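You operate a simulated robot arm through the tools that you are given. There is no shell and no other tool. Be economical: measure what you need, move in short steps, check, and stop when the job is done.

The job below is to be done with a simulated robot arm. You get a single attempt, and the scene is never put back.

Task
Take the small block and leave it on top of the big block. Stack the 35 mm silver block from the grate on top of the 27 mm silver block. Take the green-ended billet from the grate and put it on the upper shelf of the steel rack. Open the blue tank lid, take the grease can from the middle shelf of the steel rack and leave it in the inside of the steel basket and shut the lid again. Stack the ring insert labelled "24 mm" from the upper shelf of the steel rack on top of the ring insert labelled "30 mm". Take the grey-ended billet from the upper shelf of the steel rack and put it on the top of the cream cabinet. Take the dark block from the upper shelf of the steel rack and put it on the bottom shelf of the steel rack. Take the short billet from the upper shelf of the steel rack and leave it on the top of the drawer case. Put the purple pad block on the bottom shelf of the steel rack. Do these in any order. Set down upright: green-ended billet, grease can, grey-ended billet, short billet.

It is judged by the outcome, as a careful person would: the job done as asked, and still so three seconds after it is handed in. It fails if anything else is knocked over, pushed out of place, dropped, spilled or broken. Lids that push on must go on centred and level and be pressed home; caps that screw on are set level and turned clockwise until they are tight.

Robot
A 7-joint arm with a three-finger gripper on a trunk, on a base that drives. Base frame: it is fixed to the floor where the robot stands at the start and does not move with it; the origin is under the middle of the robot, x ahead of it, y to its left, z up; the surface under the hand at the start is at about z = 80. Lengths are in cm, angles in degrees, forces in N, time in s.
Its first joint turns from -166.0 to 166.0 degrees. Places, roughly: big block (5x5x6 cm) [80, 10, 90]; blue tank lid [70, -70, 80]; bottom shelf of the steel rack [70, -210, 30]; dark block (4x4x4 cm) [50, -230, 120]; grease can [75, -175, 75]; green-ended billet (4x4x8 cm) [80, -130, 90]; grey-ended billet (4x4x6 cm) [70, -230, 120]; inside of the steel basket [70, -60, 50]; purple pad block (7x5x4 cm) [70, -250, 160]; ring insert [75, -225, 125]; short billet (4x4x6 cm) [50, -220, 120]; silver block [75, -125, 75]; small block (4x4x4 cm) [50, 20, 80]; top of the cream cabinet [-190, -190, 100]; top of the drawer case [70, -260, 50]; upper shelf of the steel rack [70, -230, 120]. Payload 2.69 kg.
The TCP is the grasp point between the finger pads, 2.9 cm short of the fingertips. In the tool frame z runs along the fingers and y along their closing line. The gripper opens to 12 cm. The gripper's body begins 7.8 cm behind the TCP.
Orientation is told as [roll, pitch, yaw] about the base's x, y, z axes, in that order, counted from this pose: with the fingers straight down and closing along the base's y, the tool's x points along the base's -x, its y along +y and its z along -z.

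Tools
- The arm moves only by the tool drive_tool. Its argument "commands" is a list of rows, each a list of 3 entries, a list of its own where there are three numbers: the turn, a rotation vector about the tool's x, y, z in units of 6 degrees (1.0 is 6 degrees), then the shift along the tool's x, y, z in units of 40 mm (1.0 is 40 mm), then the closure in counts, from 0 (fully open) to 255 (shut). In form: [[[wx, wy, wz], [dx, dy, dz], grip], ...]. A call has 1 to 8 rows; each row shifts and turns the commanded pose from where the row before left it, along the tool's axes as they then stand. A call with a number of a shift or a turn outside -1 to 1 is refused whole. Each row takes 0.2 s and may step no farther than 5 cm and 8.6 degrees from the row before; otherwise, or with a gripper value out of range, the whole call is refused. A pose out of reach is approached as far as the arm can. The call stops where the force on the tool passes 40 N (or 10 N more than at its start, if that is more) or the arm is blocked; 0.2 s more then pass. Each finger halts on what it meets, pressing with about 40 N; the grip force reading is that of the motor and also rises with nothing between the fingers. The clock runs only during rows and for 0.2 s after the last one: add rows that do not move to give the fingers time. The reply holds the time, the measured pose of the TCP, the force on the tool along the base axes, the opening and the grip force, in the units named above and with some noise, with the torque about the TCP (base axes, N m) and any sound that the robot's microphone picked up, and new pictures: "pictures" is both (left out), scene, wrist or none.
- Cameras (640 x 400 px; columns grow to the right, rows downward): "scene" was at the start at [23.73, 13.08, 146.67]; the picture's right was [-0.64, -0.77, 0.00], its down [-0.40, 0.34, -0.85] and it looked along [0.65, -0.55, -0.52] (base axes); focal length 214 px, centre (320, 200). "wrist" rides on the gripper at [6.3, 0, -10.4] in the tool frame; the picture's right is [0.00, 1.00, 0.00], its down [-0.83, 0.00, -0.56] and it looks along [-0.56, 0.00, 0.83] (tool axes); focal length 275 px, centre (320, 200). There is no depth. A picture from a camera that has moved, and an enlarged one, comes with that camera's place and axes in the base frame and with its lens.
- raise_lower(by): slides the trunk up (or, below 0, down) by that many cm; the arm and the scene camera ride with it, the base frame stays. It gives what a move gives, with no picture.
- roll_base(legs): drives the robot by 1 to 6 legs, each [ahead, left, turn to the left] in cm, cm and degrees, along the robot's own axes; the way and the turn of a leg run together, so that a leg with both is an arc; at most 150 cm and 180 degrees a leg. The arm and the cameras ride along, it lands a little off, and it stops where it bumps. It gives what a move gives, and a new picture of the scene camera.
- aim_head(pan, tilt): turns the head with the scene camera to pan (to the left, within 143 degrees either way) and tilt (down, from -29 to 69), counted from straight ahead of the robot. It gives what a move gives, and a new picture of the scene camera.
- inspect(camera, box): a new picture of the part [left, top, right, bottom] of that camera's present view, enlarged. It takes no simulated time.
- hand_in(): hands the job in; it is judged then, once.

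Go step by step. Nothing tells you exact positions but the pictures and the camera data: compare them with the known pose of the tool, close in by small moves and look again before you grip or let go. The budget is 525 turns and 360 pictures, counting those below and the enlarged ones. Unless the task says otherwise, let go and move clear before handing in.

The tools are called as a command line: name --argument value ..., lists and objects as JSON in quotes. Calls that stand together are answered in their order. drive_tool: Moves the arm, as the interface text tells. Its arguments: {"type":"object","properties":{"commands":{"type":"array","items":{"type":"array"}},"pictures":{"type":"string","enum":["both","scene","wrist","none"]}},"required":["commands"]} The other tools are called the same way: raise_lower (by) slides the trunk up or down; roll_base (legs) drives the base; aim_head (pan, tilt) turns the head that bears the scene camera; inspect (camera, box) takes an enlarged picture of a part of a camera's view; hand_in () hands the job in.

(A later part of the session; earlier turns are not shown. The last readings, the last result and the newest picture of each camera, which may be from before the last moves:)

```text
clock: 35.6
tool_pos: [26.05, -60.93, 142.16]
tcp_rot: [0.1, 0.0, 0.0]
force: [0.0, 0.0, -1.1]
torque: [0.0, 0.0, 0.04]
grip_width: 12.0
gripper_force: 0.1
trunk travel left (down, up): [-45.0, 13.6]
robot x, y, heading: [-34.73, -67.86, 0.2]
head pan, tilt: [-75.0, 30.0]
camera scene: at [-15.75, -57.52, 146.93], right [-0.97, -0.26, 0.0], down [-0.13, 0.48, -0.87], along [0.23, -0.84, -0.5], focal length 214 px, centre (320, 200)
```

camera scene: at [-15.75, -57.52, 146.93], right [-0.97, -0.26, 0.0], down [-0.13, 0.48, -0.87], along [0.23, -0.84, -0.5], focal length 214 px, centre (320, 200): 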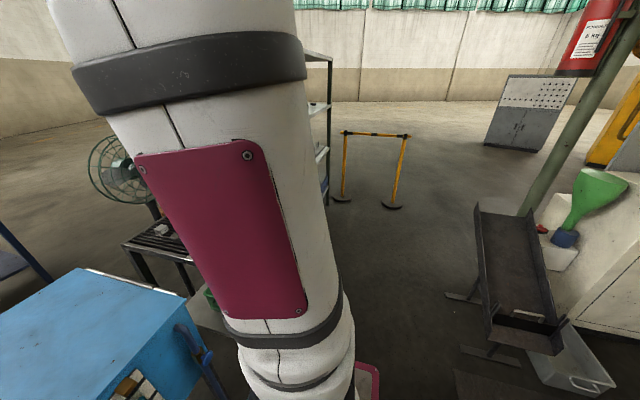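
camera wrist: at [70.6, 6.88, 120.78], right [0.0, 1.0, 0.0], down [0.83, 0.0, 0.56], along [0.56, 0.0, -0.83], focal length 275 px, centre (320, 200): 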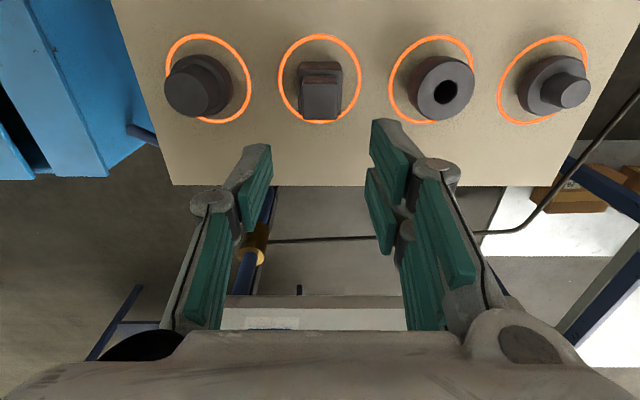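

Clear overview: panel, tank, grate table, rack. Zooming into the tank and grate.

aim_head --pan 0 --tilt 45

inspect --camera "scene" --box '[240, 100, 440, 310]'

inspect --camera "scene" --box '[420, 120, 640, 270]'

```text
clock: 37.1
tool_pos: [25.94, -60.83, 142.27]
tcp_rot: [0.1, 0.0, -0.1]
force: [-0.5, -0.2, 0.8]
torque: [0.02, 0.01, -0.02]
grip_width: 12.01
gripper_force: 0.2
trunk travel left (down, up): [-45.0, 13.6]
robot x, y, heading: [-35.36, -67.59, -0.1]
head pan, tilt: [0.0, 45.0]
camera scene: at [-9.99, -48.78, 144.67], right [0.0, -1.0, 0.0], down [-0.71, 0.0, -0.71], along [0.71, 0.0, -0.71], focal length 214 px, centre (320, 200)
```

scene: 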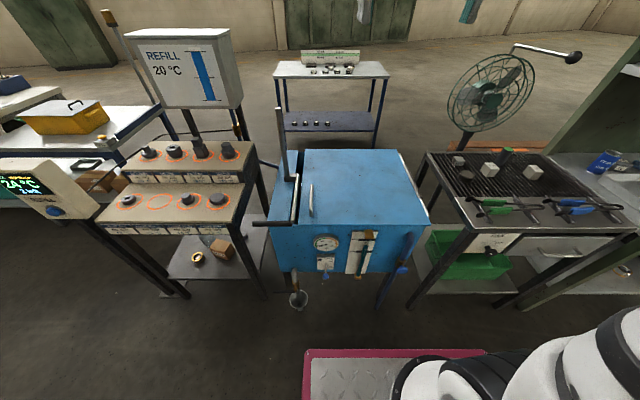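

```text
1.90 times, centred on (340, 205) of scene
camera zoom: at [-9.99, -48.78, 144.67], right [0.0, -1.0, 0.0], down [-0.71, 0.0, -0.71], along [0.71, 0.0, -0.71], focal length 408 px, centre (282, 190)
```

zoom: 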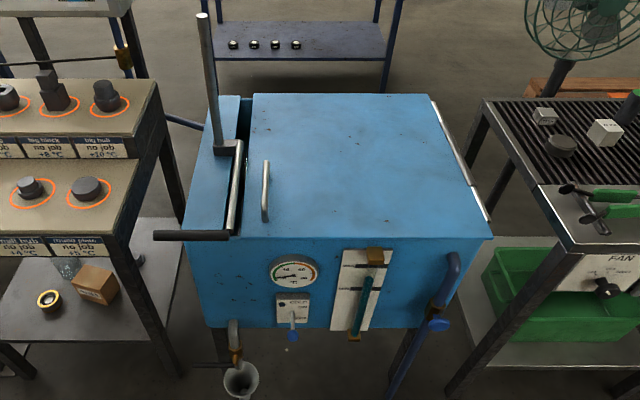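

```text
2.67 times, centred on (530, 195) of scene
camera zoom: at [-9.99, -48.78, 144.67], right [0.0, -1.0, 0.0], down [-0.71, 0.0, -0.71], along [0.71, 0.0, -0.71], focal length 572 px, centre (-240, 213)
```

zoom: 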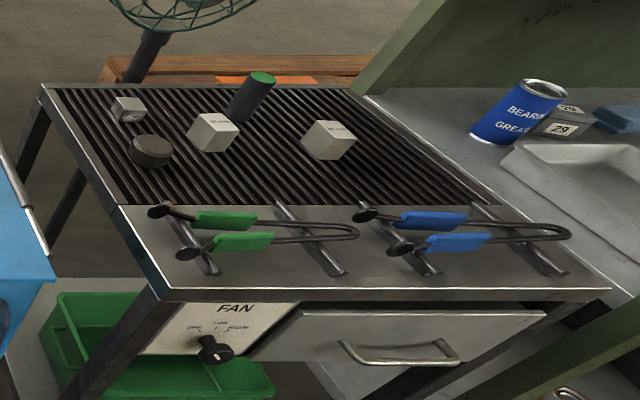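

Tank lid hinges on its right side with a bar handle near its left edge. Now I'll move on right to survey the grate and rack.

roll_base --legs '[[0, -60, 0]]'

aim_head --pan 0 --tilt 40

aim_head --pan -30 --tilt 20

```text
clock: 40.5
tool_pos: [26.19, -121.2, 142.35]
tcp_rot: [0.0, 0.0, -0.3]
force: [-0.3, 0.1, 0.1]
torque: [0.01, -0.02, 0.01]
grip_width: 12.0
gripper_force: 0.1
trunk travel left (down, up): [-45.0, 13.6]
robot x, y, heading: [-34.68, -128.32, 0.2]
head pan, tilt: [0.0, 45.0]
camera scene: at [-9.86, -109.14, 144.67], right [0.0, -1.0, 0.0], down [-0.71, 0.0, -0.71], along [0.71, 0.0, -0.71], focal length 214 px, centre (320, 200)
```

scene: 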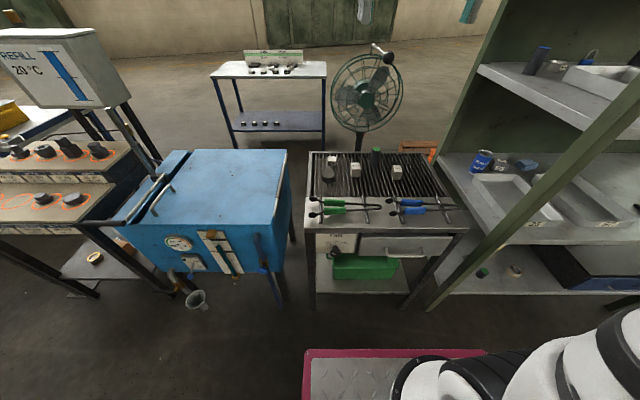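

```text
clock: 41.2
tool_pos: [26.16, -121.23, 142.27]
tcp_rot: [0.0, 0.0, -0.2]
force: [0.1, -0.2, 0.1]
torque: [-0.02, 0.04, -0.02]
grip_width: 12.01
gripper_force: 0.0
trunk travel left (down, up): [-45.0, 13.6]
robot x, y, heading: [-34.69, -127.83, 0.2]
head pan, tilt: [0.0, 40.0]
camera scene: at [-9.49, -109.14, 145.39], right [0.0, -1.0, 0.0], down [-0.64, 0.0, -0.77], along [0.77, 0.0, -0.64], focal length 214 px, centre (320, 200)
```

scene: 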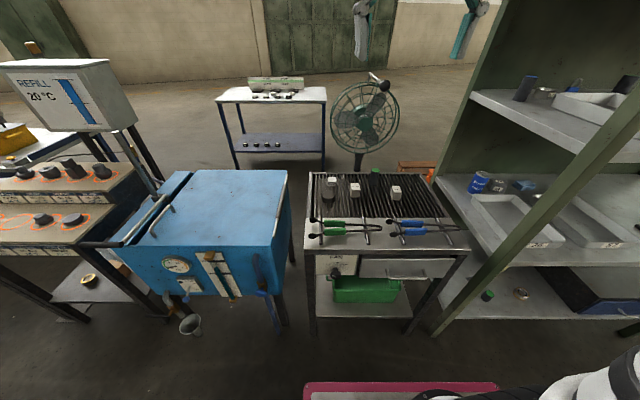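

```text
clock: 42.1
tool_pos: [26.19, -121.23, 142.28]
tcp_rot: [0.1, 0.0, 0.0]
force: [-0.5, -0.3, -0.6]
torque: [0.02, 0.0, 0.03]
grip_width: 12.0
gripper_force: 0.0
trunk travel left (down, up): [-45.0, 13.6]
robot x, y, heading: [-34.74, -128.04, 0.2]
head pan, tilt: [-30.0, 20.0]
camera scene: at [-9.92, -113.79, 148.53], right [-0.5, -0.87, 0.0], down [-0.3, 0.17, -0.94], along [0.81, -0.47, -0.34], focal length 214 px, centre (320, 200)
```

scene: 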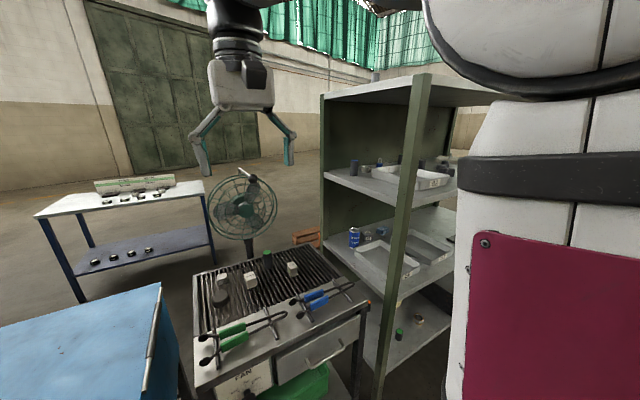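

roll_base --legs '[[0, -75, 0]]'

aim_head --pan 0 --tilt 15

aim_head --pan -10 --tilt 40

```text
clock: 46.2
tool_pos: [26.51, -196.03, 142.18]
tcp_rot: [-0.1, -0.1, 0.0]
force: [0.8, 0.0, -0.2]
torque: [-0.02, 0.0, 0.01]
grip_width: 11.99
gripper_force: 0.0
trunk travel left (down, up): [-45.0, 13.6]
robot x, y, heading: [-34.81, -203.0, 0.2]
head pan, tilt: [-30.0, 20.0]
camera scene: at [-9.66, -188.64, 148.53], right [-0.49, -0.87, 0.0], down [-0.3, 0.17, -0.94], along [0.82, -0.46, -0.34], focal length 214 px, centre (320, 200)
```

scene: 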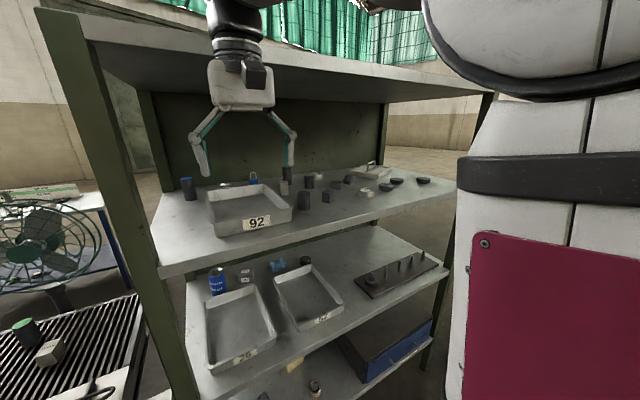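

```text
clock: 47.1
tool_pos: [26.42, -195.89, 142.25]
tcp_rot: [0.1, -0.1, 0.1]
force: [0.1, 0.2, 0.4]
torque: [0.02, 0.05, -0.02]
grip_width: 11.99
gripper_force: 0.1
trunk travel left (down, up): [-45.0, 13.6]
robot x, y, heading: [-34.25, -203.17, 0.5]
head pan, tilt: [0.0, 15.0]
camera scene: at [-8.42, -183.98, 149.35], right [0.01, -1.0, 0.0], down [-0.26, 0.0, -0.97], along [0.97, 0.01, -0.26], focal length 214 px, centre (320, 200)
```

scene: 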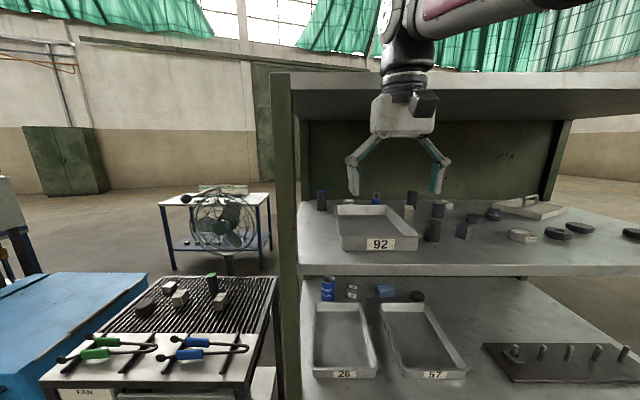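

```text
clock: 48.0
tool_pos: [26.51, -195.93, 142.32]
tcp_rot: [-0.1, 0.0, 0.1]
force: [-0.1, -0.9, -0.7]
torque: [0.0, 0.0, 0.01]
grip_width: 12.01
gripper_force: 0.0
trunk travel left (down, up): [-45.0, 13.6]
robot x, y, heading: [-34.21, -203.29, 0.5]
head pan, tilt: [-10.0, 40.0]
camera scene: at [-9.37, -185.45, 145.4], right [-0.17, -0.99, 0.0], down [-0.63, 0.11, -0.77], along [0.76, -0.13, -0.64], focal length 214 px, centre (320, 200)
```

scene: 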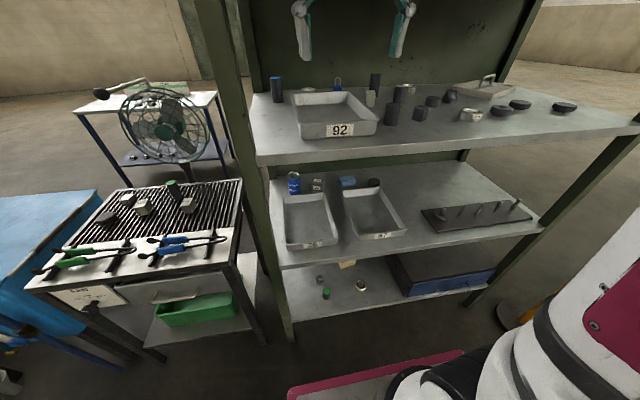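

aim_head --pan -25 --tilt 27

inspect --camera "scene" --box '[180, 130, 340, 250]'

inspect --camera "scene" --box '[300, 130, 460, 250]'

```text
clock: 48.8
tool_pos: [26.4, -195.89, 142.15]
tcp_rot: [-0.1, 0.0, 0.1]
force: [-0.8, -0.2, -0.1]
torque: [0.05, 0.0, -0.04]
grip_width: 11.97
gripper_force: 0.1
trunk travel left (down, up): [-45.0, 13.6]
robot x, y, heading: [-34.51, -202.53, 0.5]
head pan, tilt: [-25.0, 27.0]
camera scene: at [-9.44, -187.84, 147.4], right [-0.42, -0.91, 0.0], down [-0.41, 0.19, -0.89], along [0.81, -0.37, -0.45], focal length 214 px, centre (320, 200)
```

scene: 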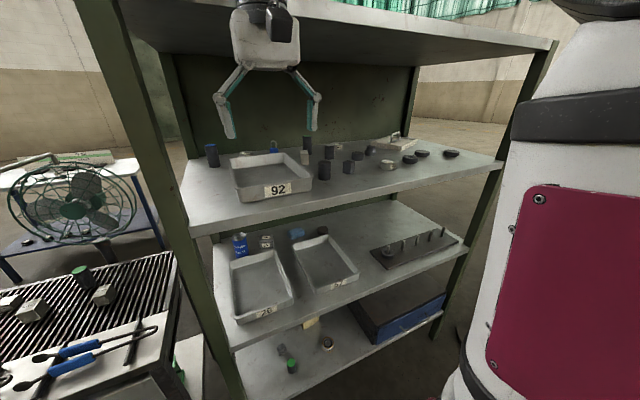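

```text
3.33 times, centred on (260, 190) of scene
camera zoom: at [-9.44, -187.84, 147.4], right [-0.42, -0.91, 0.0], down [-0.41, 0.19, -0.89], along [0.81, -0.37, -0.45], focal length 715 px, centre (520, 233)
```

zoom: 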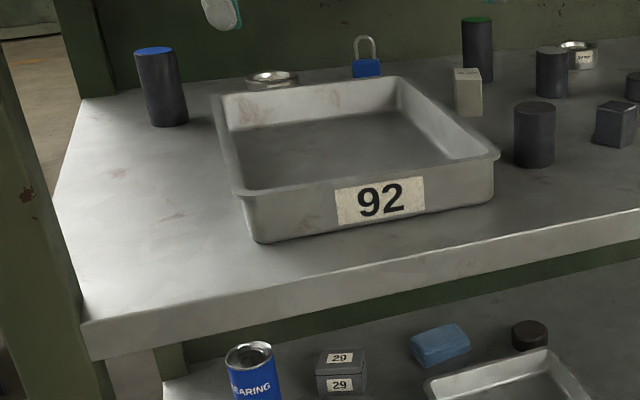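

```text
3.33 times, centred on (380, 190) of scene
camera zoom: at [-9.44, -187.84, 147.4], right [-0.42, -0.91, 0.0], down [-0.41, 0.19, -0.89], along [0.81, -0.37, -0.45], focal length 715 px, centre (120, 233)
```

zoom: 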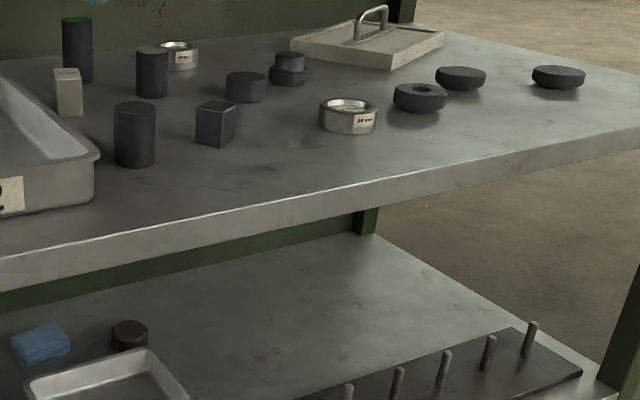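

Upper shelf objects identified. For shelf work I want the tool tilted forward with its camera on top, so I'll turn the tool 180° about its axis first, here in free space.

drive_tool --commands '[[[0, 0, 1], [0, 0, 0], 0], [[0, 0, 1], [0, 0, 0], 0], [[0, 0, 1], [0, 0, 0], 0], [[0, 0, 1], [0, 0, 0], 0], [[0, 0, 1], [0, 0, 0], 0], [[0, 0, 1], [0, 0, 0], 0], [[0, 0, 1], [0, 0, 0], 0], [[0, 0, 1], [0, 0, 0], 0]]' --pictures "none"

drive_tool --commands '[[[0, 0, 1], [0, 0, 0], 0], [[0, 0, 1], [0, 0, 0], 0], [[0, 0, 1], [0, 0, 0], 0], [[0, 0, 1], [0, 0, 0], 0], [[0, 0, 1], [0, 0, 0], 0], [[0, 0, 1], [0, 0, 0], 0], [[0, 0, 1], [0, 0, 0], 0], [[0, 0, 1], [0, 0, 0], 0]]' --pictures "scene"

```text
clock: 50.6
tool_pos: [26.47, -195.89, 142.36]
tcp_rot: [0.0, 0.0, -47.9]
force: [0.5, -0.3, -0.3]
torque: [-0.02, 0.01, -0.03]
grip_width: 12.0
gripper_force: 0.1
trunk travel left (down, up): [-45.0, 13.6]
robot x, y, heading: [-34.11, -202.71, 0.4]
head pan, tilt: [-25.0, 27.0]
```

```text
clock: 52.4
tool_pos: [26.56, -195.94, 142.18]
tcp_rot: [0.0, 0.0, -96.0]
force: [0.0, 0.3, 0.9]
torque: [0.02, 0.01, -0.01]
grip_width: 11.99
gripper_force: 0.0
trunk travel left (down, up): [-45.0, 13.6]
robot x, y, heading: [-34.41, -202.64, 0.5]
head pan, tilt: [-25.0, 27.0]
camera scene: at [-9.44, -187.85, 147.4], right [-0.42, -0.91, 0.0], down [-0.41, 0.19, -0.89], along [0.81, -0.37, -0.45], focal length 214 px, centre (320, 200)
```

scene: 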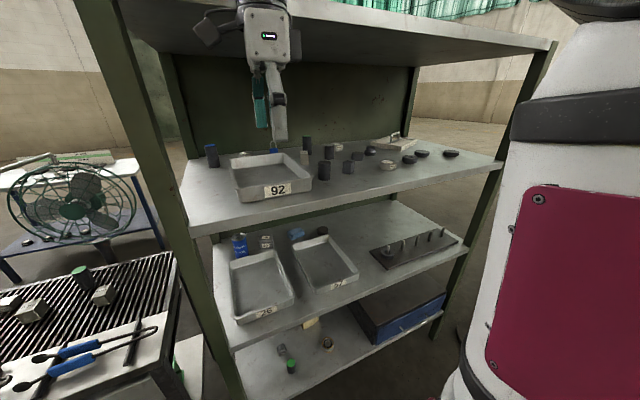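

drive_tool --commands '[[[0, 0, 1], [0, 0, 0], 0], [[0, 0, 1], [0, 0, 0], 0], [[0, 0, 1], [0, 0, 0], 0], [[0, 0, 1], [0, 0, 0], 0], [[0, 0, 1], [0, 0, 0], 0], [[0, 0, 1], [0, 0, 0], 0], [[0, 0, 1], [0, 0, 0], 0], [[0, 0, 1], [0, 0, 0], 0]]' --pictures "none"

drive_tool --commands '[[[0, 0, 1], [0, 0, 0], 0], [[0, 0, 1], [0, 0, 0], 0], [[0, 0, 1], [0, 0, 0], 0], [[0, 0, 1], [0, 0, 0], 0], [[0, 0, 1], [0, 0, 0], 0], [[0, 0, 1], [0, 0, 0], 0]]' --pictures "both"

```text
clock: 54.2
tool_pos: [26.54, -196.0, 142.38]
tcp_rot: [0.0, 0.0, -144.1]
force: [0.5, -0.1, -0.6]
torque: [0.01, 0.02, 0.0]
grip_width: 11.99
gripper_force: 0.2
trunk travel left (down, up): [-45.0, 13.6]
robot x, y, heading: [-34.67, -202.51, 0.3]
head pan, tilt: [-25.0, 27.0]
```

```text
clock: 55.6
tool_pos: [27.19, -196.27, 141.03]
tcp_rot: [-0.9, -2.0, -172.7]
force: [-2.6, 3.4, 0.8]
torque: [-0.3, -0.18, 0.03]
grip_width: 12.01
gripper_force: 0.1
out of reach, approached as far as the arm can: row 4, 5
trunk travel left (down, up): [-45.0, 13.6]
robot x, y, heading: [-34.31, -203.24, 0.3]
head pan, tilt: [-25.0, 27.0]
camera scene: at [-9.56, -187.88, 147.44], right [-0.42, -0.91, 0.0], down [-0.41, 0.19, -0.89], along [0.81, -0.37, -0.45], focal length 214 px, centre (320, 200)
camera wrist: at [33.81, -195.53, 151.26], right [0.13, -0.99, -0.02], down [-0.8, -0.12, 0.58], along [-0.58, -0.06, -0.81], focal length 275 px, centre (320, 200)
```

scene: 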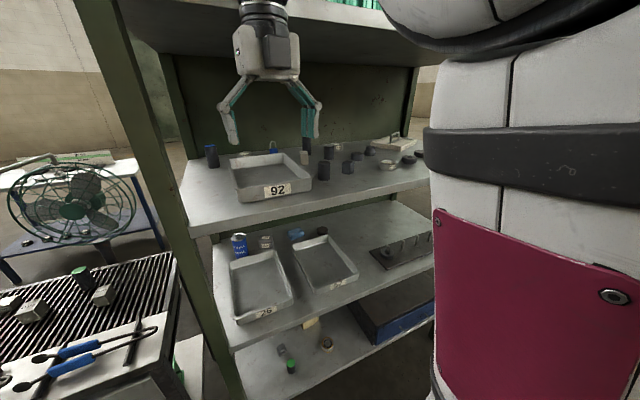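
wrist: 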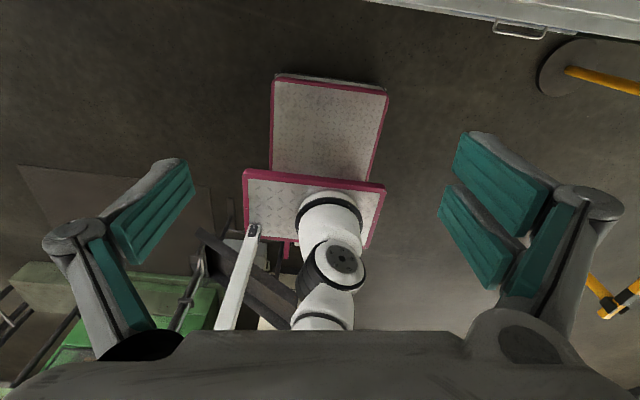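

The wrist joint's limit is just short of 180°, so I'll return to yaw 0 and work with the camera underneath at moderate tilt.

drive_tool --commands '[[[0, 0, -1], [0, 0, 0], 0], [[0, 0, -1], [0, 0, 0], 0], [[0, 0, -1], [0, 0, 0], 0], [[0, 0, -1], [0, 0, 0], 0], [[0, 0, -1], [0, 0, 0], 0], [[0, 0, -1], [0, 0, 0], 0], [[0, 0, -1], [0, 0, 0], 0], [[0, 0, -1], [0, 0, 0], 0]]' --pictures "none"

drive_tool --commands '[[[0, 0, -1], [0, 0, 0], 0], [[0, 0, -1], [0, 0, 0], 0], [[0, 0, -1], [0, 0, 0], 0], [[0, 0, -1], [0, 0, 0], 0], [[0, 0, -1], [0, 0, 0], 0], [[0, 0, -1], [0, 0, 0], 0], [[0, 0, -1], [0, 0, 0], 0], [[0, 0, -1], [0, 0, 0], 0]]' --pictures "none"

drive_tool --commands '[[[0, 0, -1], [0, 0, 0], 0], [[0, 0, -1], [0, 0, 0], 0], [[0, 0, -1], [0, 0, 0], 0], [[0, 0, -1], [0, 0, 0], 0], [[0, 0, -1], [0, 0, 0], 0], [[0, 0, -1], [0, 0, 0], 0], [[0, 0, -1], [0, 0, 0], 0], [[0, 0, -1], [0, 0, 0], 0]]' --pictures "none"

drive_tool --commands '[[[0, 0, -1], [0, 0, 0], 0], [[0, 0, -1], [0, 0, 0], 0], [[0, 0, -1], [0, 0, 0], 0], [[0, 0, -1], [0, 0, 0], 0], [[0, 0, -0.8], [0, 0, 0], 0]]' --pictures "none"

```text
clock: 57.4
tool_pos: [27.38, -196.11, 140.99]
tcp_rot: [-2.0, -0.8, -124.5]
force: [0.3, -0.2, -0.1]
torque: [-0.04, 0.01, 0.0]
grip_width: 11.99
gripper_force: 0.1
trunk travel left (down, up): [-45.0, 13.6]
robot x, y, heading: [-34.59, -203.17, 0.5]
head pan, tilt: [-25.0, 27.0]
```

```text
clock: 59.2
tool_pos: [27.24, -196.29, 141.05]
tcp_rot: [-1.9, 1.0, -76.5]
force: [-0.2, 0.5, -0.6]
torque: [0.02, 0.0, 0.02]
grip_width: 12.0
gripper_force: 0.1
trunk travel left (down, up): [-45.0, 13.6]
robot x, y, heading: [-34.13, -202.99, 0.2]
head pan, tilt: [-25.0, 27.0]
```

```text
clock: 61.0
tool_pos: [27.38, -196.12, 140.97]
tcp_rot: [-0.6, 2.1, -28.5]
force: [-0.9, 0.3, 0.7]
torque: [0.01, 0.02, -0.02]
grip_width: 12.0
gripper_force: 0.0
trunk travel left (down, up): [-45.0, 13.6]
robot x, y, heading: [-34.51, -202.88, 0.4]
head pan, tilt: [-25.0, 27.0]
```

```text
clock: 62.2
tool_pos: [27.39, -196.2, 140.99]
tcp_rot: [0.5, 2.1, 0.3]
force: [0.0, 0.4, 0.3]
torque: [0.0, -0.03, 0.0]
grip_width: 12.0
gripper_force: 0.1
trunk travel left (down, up): [-45.0, 13.6]
robot x, y, heading: [-34.3, -202.74, 0.7]
head pan, tilt: [-25.0, 27.0]
```

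drive_tool --commands '[[[0.08, -1, 0], [0, 0, 0], 0], [[0, -1, 0], [0, 0, 0], 0], [[0, -1, 0], [0, 0, 0], 0], [[0, -1, 0], [0, 0, 0], 0], [[0, -1, 0], [0, 0, 0], 0], [[0, -1, 0], [0, 0, 0], 0], [[0, -1, 0], [0, 0, 0], 0], [[0, -0.85, 0], [0, 0, 0], 0]]'

```text
clock: 64.0
tool_pos: [27.42, -196.14, 141.0]
tcp_rot: [0.1, -45.1, 0.0]
force: [1.1, 0.9, -0.2]
torque: [0.01, 0.0, -0.01]
grip_width: 11.99
gripper_force: 0.0
trunk travel left (down, up): [-45.0, 13.6]
robot x, y, heading: [-34.27, -202.73, 0.5]
head pan, tilt: [-25.0, 27.0]
camera scene: at [-9.42, -187.85, 147.4], right [-0.42, -0.91, 0.0], down [-0.41, 0.19, -0.89], along [0.81, -0.37, -0.45], focal length 214 px, centre (320, 200)
camera wrist: at [15.48, -196.26, 143.95], right [-0.01, 1.0, 0.0], down [0.19, 0.0, 0.98], along [0.98, 0.01, -0.19], focal length 275 px, centre (320, 200)
```

scene: 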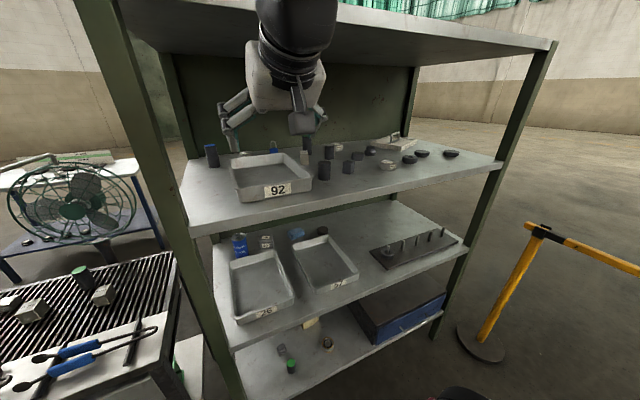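
wrist: 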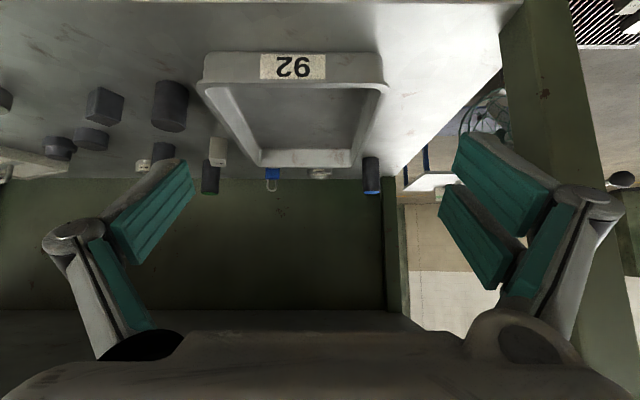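

Good, tilted pose works and the view is open. Shift right and approach the rack a bit.

roll_base --legs '[[0, -20, 0], [12, 0, 0]]'

inspect --camera "wrist" --box '[100, 0, 520, 262]'

```text
clock: 66.4
tool_pos: [39.58, -215.93, 141.05]
tcp_rot: [0.0, -44.9, 0.3]
force: [-0.6, 0.3, 0.2]
torque: [-0.01, -0.01, -0.02]
grip_width: 12.02
gripper_force: 0.1
trunk travel left (down, up): [-45.0, 13.6]
robot x, y, heading: [-22.28, -222.55, 0.2]
head pan, tilt: [-25.0, 27.0]
camera scene: at [2.79, -207.69, 147.41], right [-0.41, -0.91, 0.0], down [-0.41, 0.19, -0.89], along [0.81, -0.37, -0.45], focal length 214 px, centre (320, 200)
```

scene: 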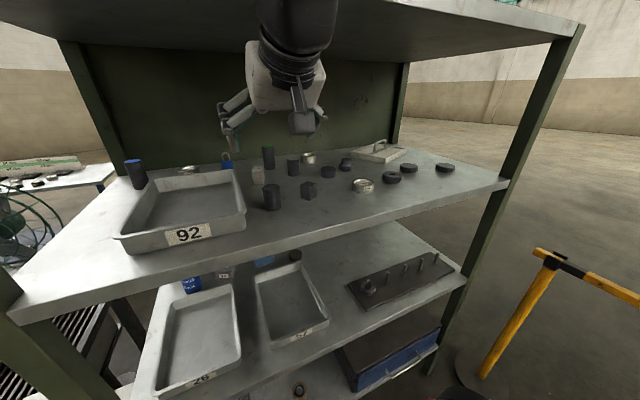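

```text
1.52 times, centred on (310, 131) of wrist
camera zoom: at [27.72, -216.02, 143.96], right [-0.01, 1.0, 0.0], down [0.19, 0.0, 0.98], along [0.98, 0.01, -0.19], focal length 420 px, centre (335, 305)
```

zoom: 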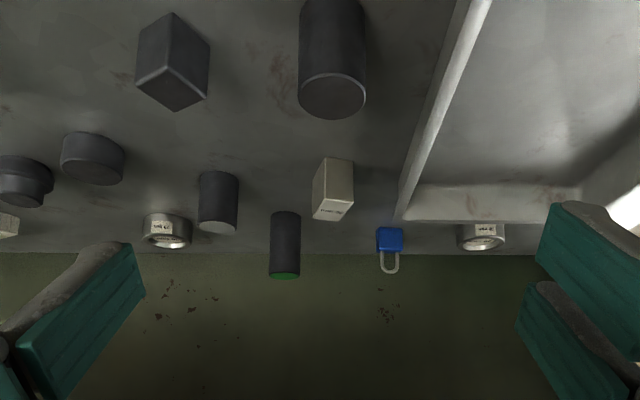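

Now read the ring labels.

inspect --camera "scene" --box '[290, 140, 390, 203]'

inspect --camera "wrist" --box '[160, 120, 280, 195]'

inspect --camera "wrist" --box '[370, 120, 490, 195]'

```text
6.35 times, centred on (340, 172) of scene
camera zoom: at [2.79, -207.69, 147.41], right [-0.41, -0.91, 0.0], down [-0.41, 0.19, -0.89], along [0.81, -0.37, -0.45], focal length 1362 px, centre (193, 381)
```

zoom: 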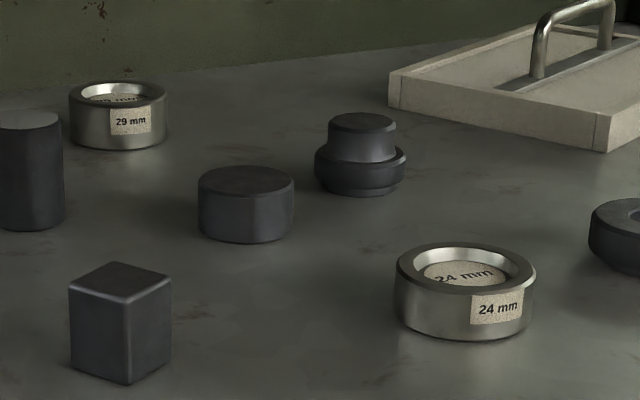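

```text
5.33 times, centred on (220, 158) of wrist
camera zoom: at [27.72, -216.02, 143.96], right [-0.01, 1.0, 0.0], down [0.19, 0.0, 0.98], along [0.98, 0.01, -0.19], focal length 1468 px, centre (853, 427)
```

zoom: 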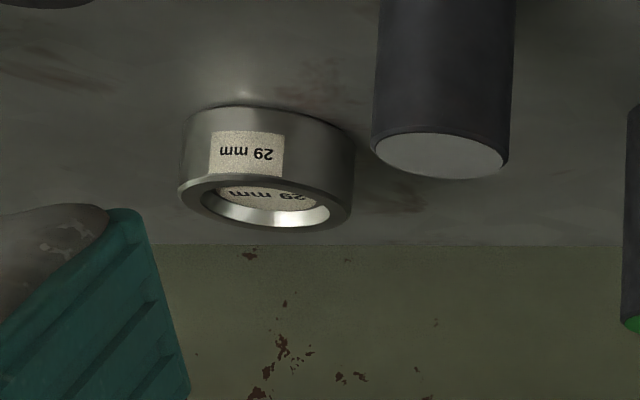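

```text
5.33 times, centred on (430, 158) of wrist
camera zoom: at [27.72, -216.02, 143.96], right [-0.01, 1.0, 0.0], down [0.19, 0.0, 0.98], along [0.98, 0.01, -0.19], focal length 1468 px, centre (-267, 427)
```

zoom: 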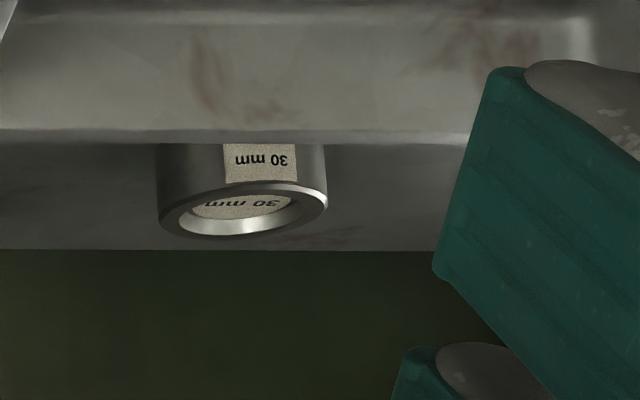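

24 mm ring is front-right, 30 mm ring is behind the tray. First: the short billet (dark end) at ≈(50.6, −215.9). Approaching along the tool axis.

drive_tool --commands '[[[0, 0, 0], [0.97, 0, 0], 106], [[0, 0, 0], [0, 0, 1], 106], [[0, 0, 0], [0, 0, 1], 106], [[0, 0, 0], [0, 0, 0.5], 106]]'

aim_head --pan -10 --tilt 27

```text
clock: 67.4
tool_pos: [43.98, -215.98, 131.2]
tcp_rot: [0.0, -45.0, 0.3]
force: [-0.5, 0.6, 0.7]
torque: [-0.01, -0.01, -0.04]
grip_width: 6.99
gripper_force: 0.1
trunk travel left (down, up): [-45.0, 13.6]
robot x, y, heading: [-22.0, -222.95, 0.4]
head pan, tilt: [-25.0, 27.0]
camera scene: at [2.76, -207.69, 147.41], right [-0.41, -0.91, 0.0], down [-0.41, 0.19, -0.89], along [0.81, -0.37, -0.45], focal length 214 px, centre (320, 200)
camera wrist: at [32.12, -215.98, 134.09], right [-0.01, 1.0, 0.0], down [0.19, 0.0, 0.98], along [0.98, 0.01, -0.19], focal length 275 px, centre (320, 200)
```

scene: 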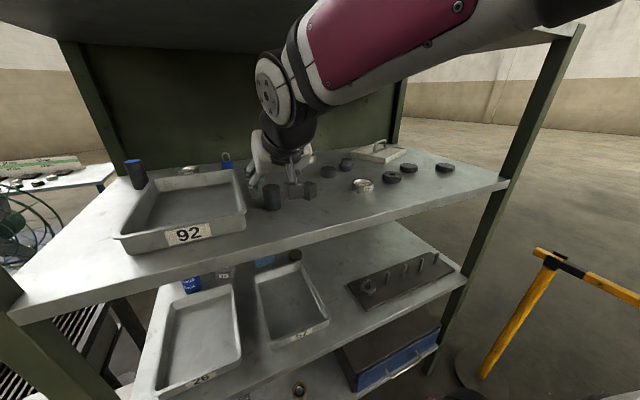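
wrist: 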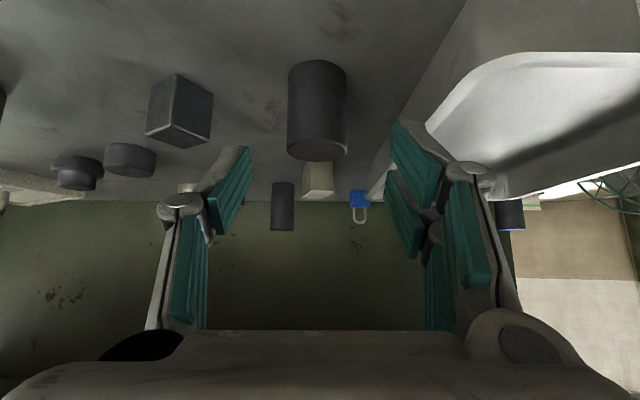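

```text
clock: 68.2
tool_pos: [43.95, -215.91, 131.19]
tcp_rot: [0.0, -45.0, 0.3]
force: [0.6, -0.1, 0.4]
torque: [0.0, 0.03, 0.0]
grip_width: 7.01
gripper_force: 0.2
trunk travel left (down, up): [-45.0, 13.6]
robot x, y, heading: [-22.23, -222.81, 0.6]
head pan, tilt: [-10.0, 27.0]
camera scene: at [3.49, -205.41, 147.4], right [-0.17, -0.99, 0.0], down [-0.45, 0.08, -0.89], along [0.88, -0.15, -0.45], focal length 214 px, centre (320, 200)
```

scene: 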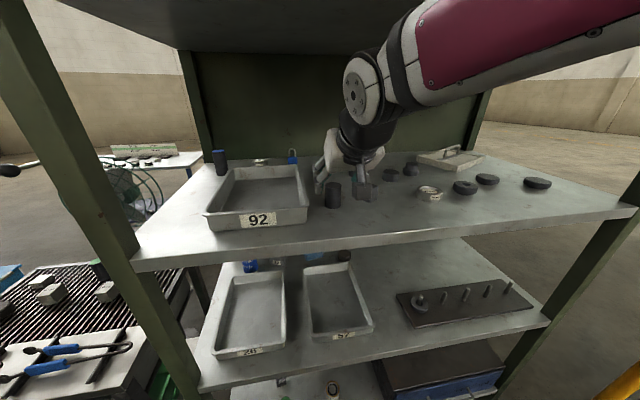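

Refined: billet axis (49.6, −216.2), top ≈127.3. Moving in.

drive_tool --commands '[[[0, 0, 0], [0.13, -0.05, 0.7], 106], [[0, 0, 0], [0, 0, 0.7], 106], [[0, 0, 0], [0, 0, 0.5], 106], [[0, 0, 0], [0, 0, 0.2], 106]]'

inspect --camera "scene" --box '[280, 120, 420, 230]'

```text
clock: 69.2
tool_pos: [49.69, -216.07, 125.18]
tcp_rot: [0.2, -45.3, 0.2]
force: [-3.3, 3.3, 13.5]
torque: [0.68, 0.1, 0.14]
grip_width: 7.65
gripper_force: 3.8
trunk travel left (down, up): [-45.0, 13.6]
robot x, y, heading: [-22.03, -222.98, 0.5]
head pan, tilt: [-10.0, 27.0]
camera scene: at [3.4, -205.39, 147.43], right [-0.16, -0.99, 0.0], down [-0.45, 0.07, -0.89], along [0.88, -0.15, -0.45], focal length 214 px, centre (320, 200)
camera wrist: at [37.68, -216.15, 128.01], right [-0.01, 1.0, 0.0], down [0.19, 0.0, 0.98], along [0.98, 0.01, -0.19], focal length 275 px, centre (320, 200)
```

scene: 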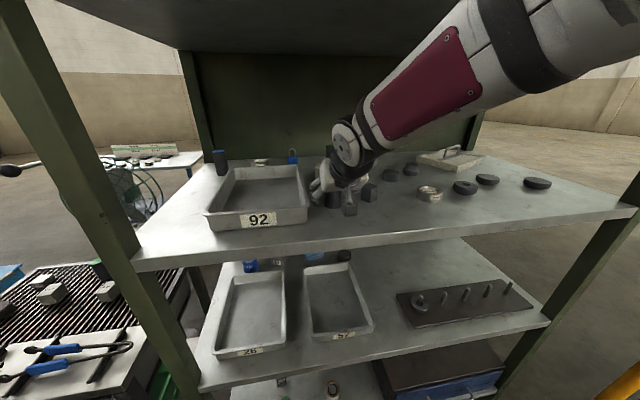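
wrist: 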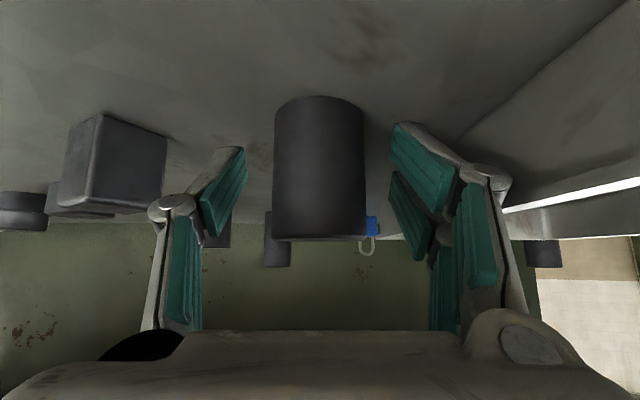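

```text
3.64 times, centred on (350, 175) of scene
camera zoom: at [3.4, -205.39, 147.43], right [-0.16, -0.99, 0.0], down [-0.45, 0.07, -0.89], along [0.88, -0.15, -0.45], focal length 780 px, centre (211, 291)
```

zoom: 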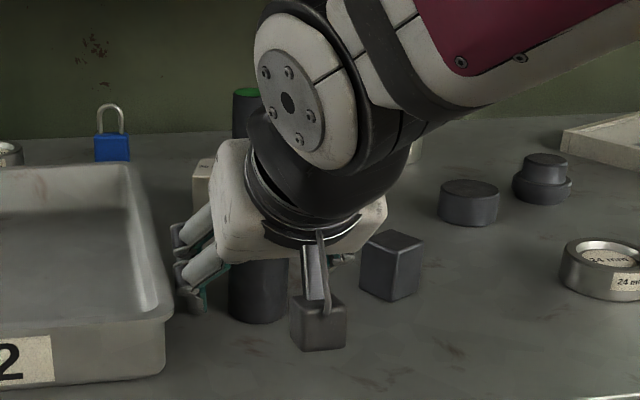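

The right-hand finger touched the tray edge. Back up, narrow the opening, and re-enter.

drive_tool --commands '[[[0, 0, 0], [0, 0, -0.7], 106], [[0, 0, 0], [0, 0, -0.5], 145], [[0, 0, 0], [0, 0, 0], 145]]'

inspect --camera "wrist" --box '[200, 40, 520, 240]'

```text
clock: 70.0
tool_pos: [45.99, -216.2, 128.27]
tcp_rot: [-0.1, -45.0, 0.2]
force: [-0.4, -1.2, -1.1]
torque: [0.03, 0.01, 0.03]
grip_width: 5.14
gripper_force: 0.1
trunk travel left (down, up): [-45.0, 13.6]
robot x, y, heading: [-22.22, -223.26, 0.5]
head pan, tilt: [-10.0, 27.0]
camera scene: at [3.5, -205.4, 147.4], right [-0.16, -0.99, 0.0], down [-0.45, 0.07, -0.89], along [0.88, -0.15, -0.45], focal length 214 px, centre (320, 200)
camera wrist: at [34.23, -216.23, 131.19], right [-0.01, 1.0, 0.0], down [0.2, 0.0, 0.98], along [0.98, 0.01, -0.2], focal length 275 px, centre (320, 200)
```

scene: 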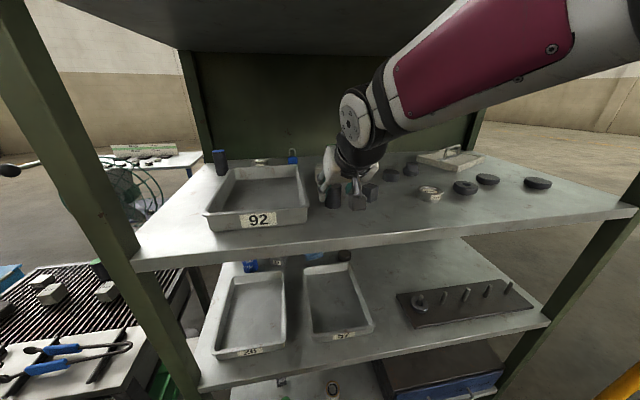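
wrist: 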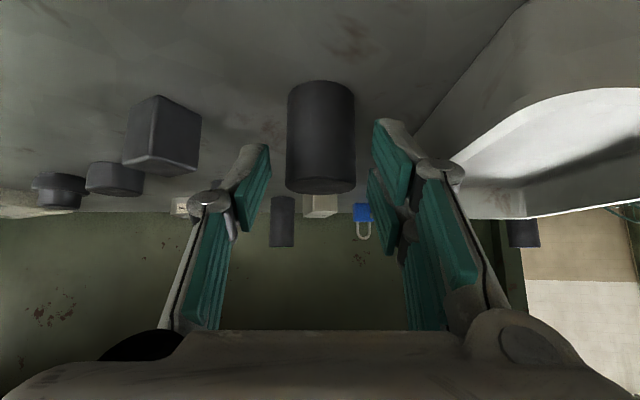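

```text
2.00 times, centred on (360, 140) of wrist
camera zoom: at [34.23, -216.23, 131.19], right [-0.01, 1.0, 0.0], down [0.2, 0.0, 0.98], along [0.98, 0.01, -0.2], focal length 551 px, centre (240, 320)
```

zoom: 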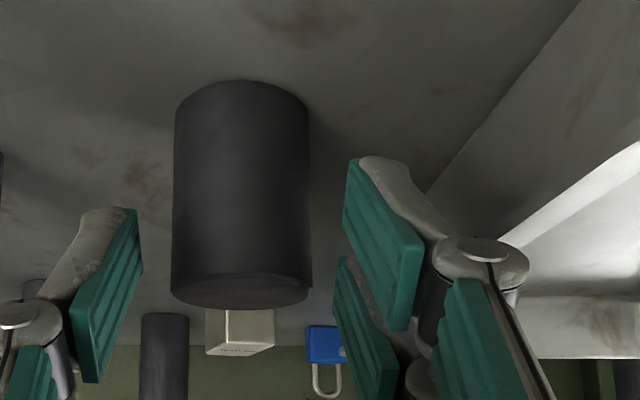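

drive_tool --commands '[[[0, 0, 0], [-0.14, -0.08, 0.5], 145], [[0, 0, 0], [0, 0, 0.4], 145], [[0, 0, 0], [0, 0, 0.23], 145]]'

```text
clock: 70.8
tool_pos: [49.76, -216.43, 125.47]
tcp_rot: [0.1, -44.9, 0.2]
force: [-0.1, -1.0, -0.1]
torque: [0.02, -0.03, 0.02]
grip_width: 5.18
gripper_force: 0.1
trunk travel left (down, up): [-45.0, 13.6]
robot x, y, heading: [-22.12, -222.91, 0.4]
head pan, tilt: [-10.0, 27.0]
camera scene: at [3.48, -205.4, 147.41], right [-0.16, -0.99, 0.0], down [-0.45, 0.07, -0.89], along [0.88, -0.15, -0.45], focal length 214 px, centre (320, 200)
camera wrist: at [37.81, -216.48, 128.44], right [-0.01, 1.0, 0.0], down [0.19, 0.0, 0.98], along [0.98, 0.01, -0.19], focal length 275 px, centre (320, 200)
```

scene: 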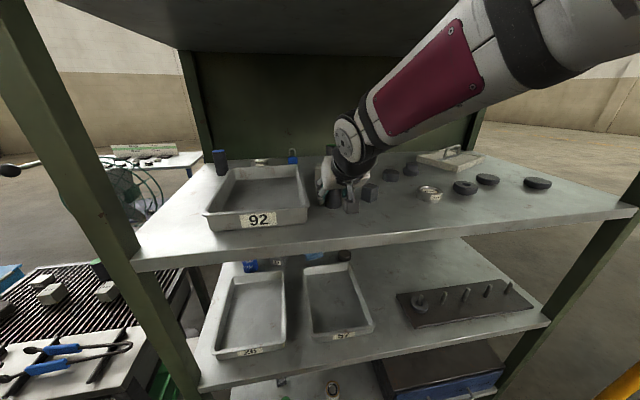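
wrist: 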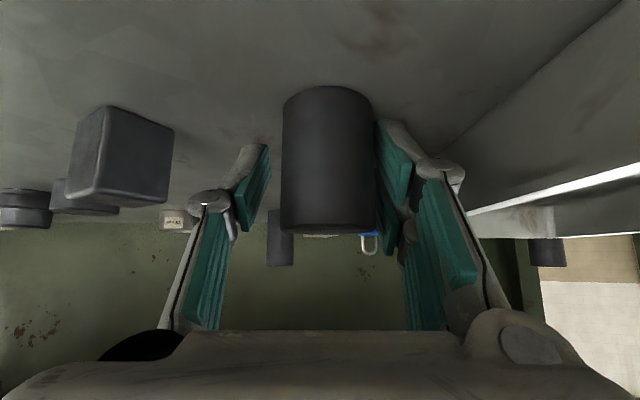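

drive_tool --commands '[[[0, 0, 0], [0, 0.04, 0], 200], [[0, 0, 0], [0, 0.03, 0], 255], [[0, 0, 0], [0, 0, 0], 255], [[0, 0, 0], [0, 0, 0], 255], [[0, 0, 0], [-0.2, 0, -0.2], 255], [[0, 0, 0], [-0.35, 0, -0.35], 255]]'

```text
clock: 72.2
tool_pos: [49.75, -216.14, 128.59]
tcp_rot: [0.1, -44.9, 0.2]
force: [0.4, 0.7, -5.0]
torque: [-0.03, -0.01, -0.03]
grip_width: 3.77
gripper_force: 40.2
trunk travel left (down, up): [-45.0, 13.6]
robot x, y, heading: [-21.96, -222.69, 0.7]
head pan, tilt: [-10.0, 27.0]
camera scene: at [3.53, -205.39, 147.39], right [-0.16, -0.99, 0.0], down [-0.45, 0.07, -0.89], along [0.88, -0.15, -0.45], focal length 214 px, centre (320, 200)
camera wrist: at [37.85, -216.17, 131.48], right [-0.01, 1.0, 0.0], down [0.2, 0.0, 0.98], along [0.98, 0.01, -0.2], focal length 275 px, centre (320, 200)
```

scene: 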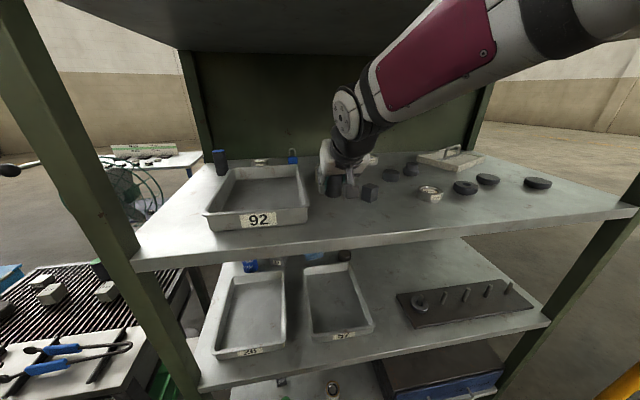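
wrist: 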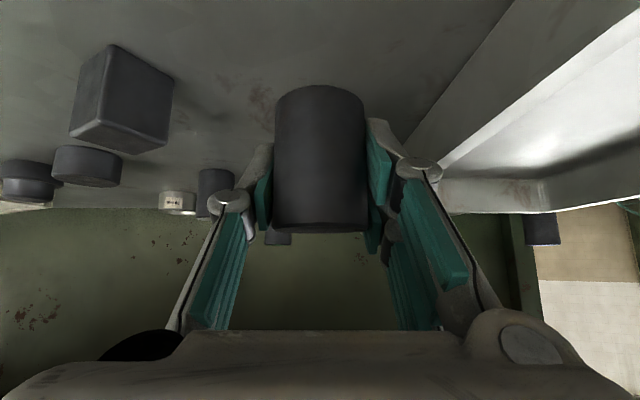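

Held. Lift clear, back the base out, and lower the trunk to view the drawer case.

drive_tool --commands '[[[0, 0, 0], [-0.4, 0, -0.4], 255], [[0, 0, 0], [-0.4, 0, -0.4], 255]]' --pictures "none"

roll_base --legs '[[-30, 0, 0]]'

raise_lower --by -45

aim_head --pan -10 --tilt 27

```text
clock: 72.8
tool_pos: [49.76, -216.15, 133.23]
tcp_rot: [0.0, -45.0, 0.2]
force: [-0.2, 0.9, -5.5]
torque: [0.01, -0.02, 0.01]
grip_width: 3.8
gripper_force: 40.3
trunk travel left (down, up): [-45.0, 13.6]
robot x, y, heading: [-22.06, -223.15, 0.7]
head pan, tilt: [-10.0, 27.0]
```

```text
clock: 74.8
tool_pos: [19.22, -216.26, 133.13]
tcp_rot: [0.0, -45.1, 0.5]
force: [0.0, -0.9, -6.0]
torque: [0.02, -0.03, -0.02]
grip_width: 3.78
gripper_force: 39.2
trunk travel left (down, up): [-45.0, 13.6]
robot x, y, heading: [-52.44, -223.17, 0.8]
head pan, tilt: [-10.0, 27.0]
camera scene: at [-26.98, -205.64, 147.39], right [-0.16, -0.99, 0.0], down [-0.45, 0.07, -0.89], along [0.88, -0.14, -0.45], focal length 214 px, centre (320, 200)
```

scene: 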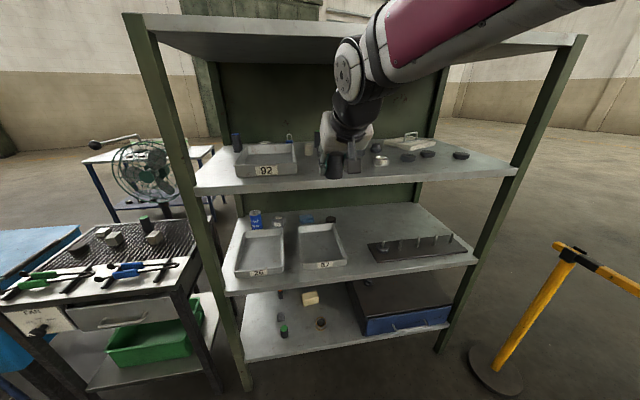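

```text
refused: -45 is not a number from -40 to 40
```

```text
clock: 75.5
tool_pos: [19.3, -216.15, 133.11]
tcp_rot: [0.1, -45.0, 0.4]
force: [0.1, 0.7, -5.7]
torque: [-0.03, -0.01, -0.01]
grip_width: 3.81
gripper_force: 40.2
trunk travel left (down, up): [-45.0, 13.6]
robot x, y, heading: [-52.78, -223.42, 0.7]
head pan, tilt: [-10.0, 27.0]
camera scene: at [-26.99, -205.64, 147.4], right [-0.16, -0.99, 0.0], down [-0.45, 0.07, -0.89], along [0.88, -0.14, -0.45], focal length 214 px, centre (320, 200)
```

scene: 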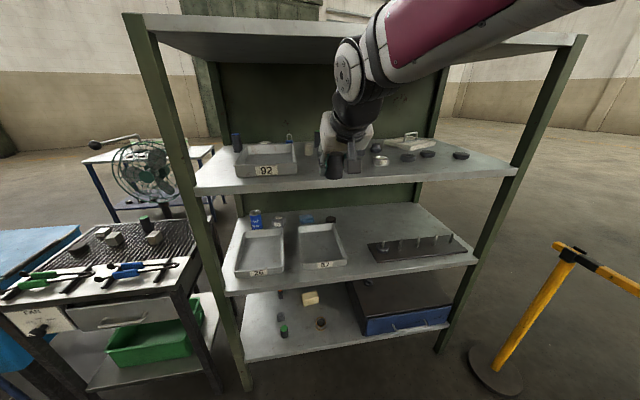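

raise_lower --by -40

aim_head --pan -15 --tilt 25

inspect --camera "scene" --box '[200, 180, 480, 355]'

```text
clock: 79.3
tool_pos: [19.27, -216.13, 93.2]
tcp_rot: [0.2, -45.0, 0.4]
force: [0.1, 0.3, -5.9]
torque: [0.02, -0.02, 0.01]
grip_width: 3.81
gripper_force: 39.8
trunk travel left (down, up): [-5.0, 53.6]
robot x, y, heading: [-52.94, -223.52, 0.6]
head pan, tilt: [-10.0, 27.0]
```

```text
clock: 79.9
tool_pos: [19.14, -216.27, 93.1]
tcp_rot: [0.0, -45.0, 0.4]
force: [0.4, -0.3, -5.3]
torque: [0.01, -0.04, 0.02]
grip_width: 3.81
gripper_force: 40.1
trunk travel left (down, up): [-5.0, 53.6]
robot x, y, heading: [-52.53, -223.3, 0.8]
head pan, tilt: [-15.0, 25.0]
camera scene: at [-14.08, -206.29, 107.7], right [-0.25, -0.97, 0.0], down [-0.41, 0.1, -0.91], along [0.88, -0.22, -0.42], focal length 214 px, centre (320, 200)
```

scene: 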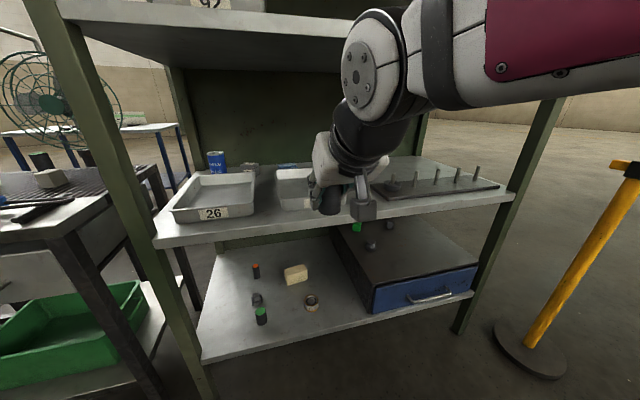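

```text
2.29 times, centred on (340, 268) of scene
camera zoom: at [-14.08, -206.29, 107.7], right [-0.25, -0.97, 0.0], down [-0.41, 0.1, -0.91], along [0.88, -0.22, -0.42], focal length 490 px, centre (274, 46)
```

zoom: 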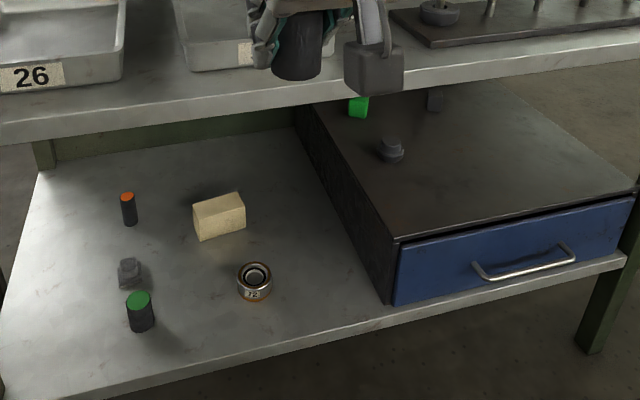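

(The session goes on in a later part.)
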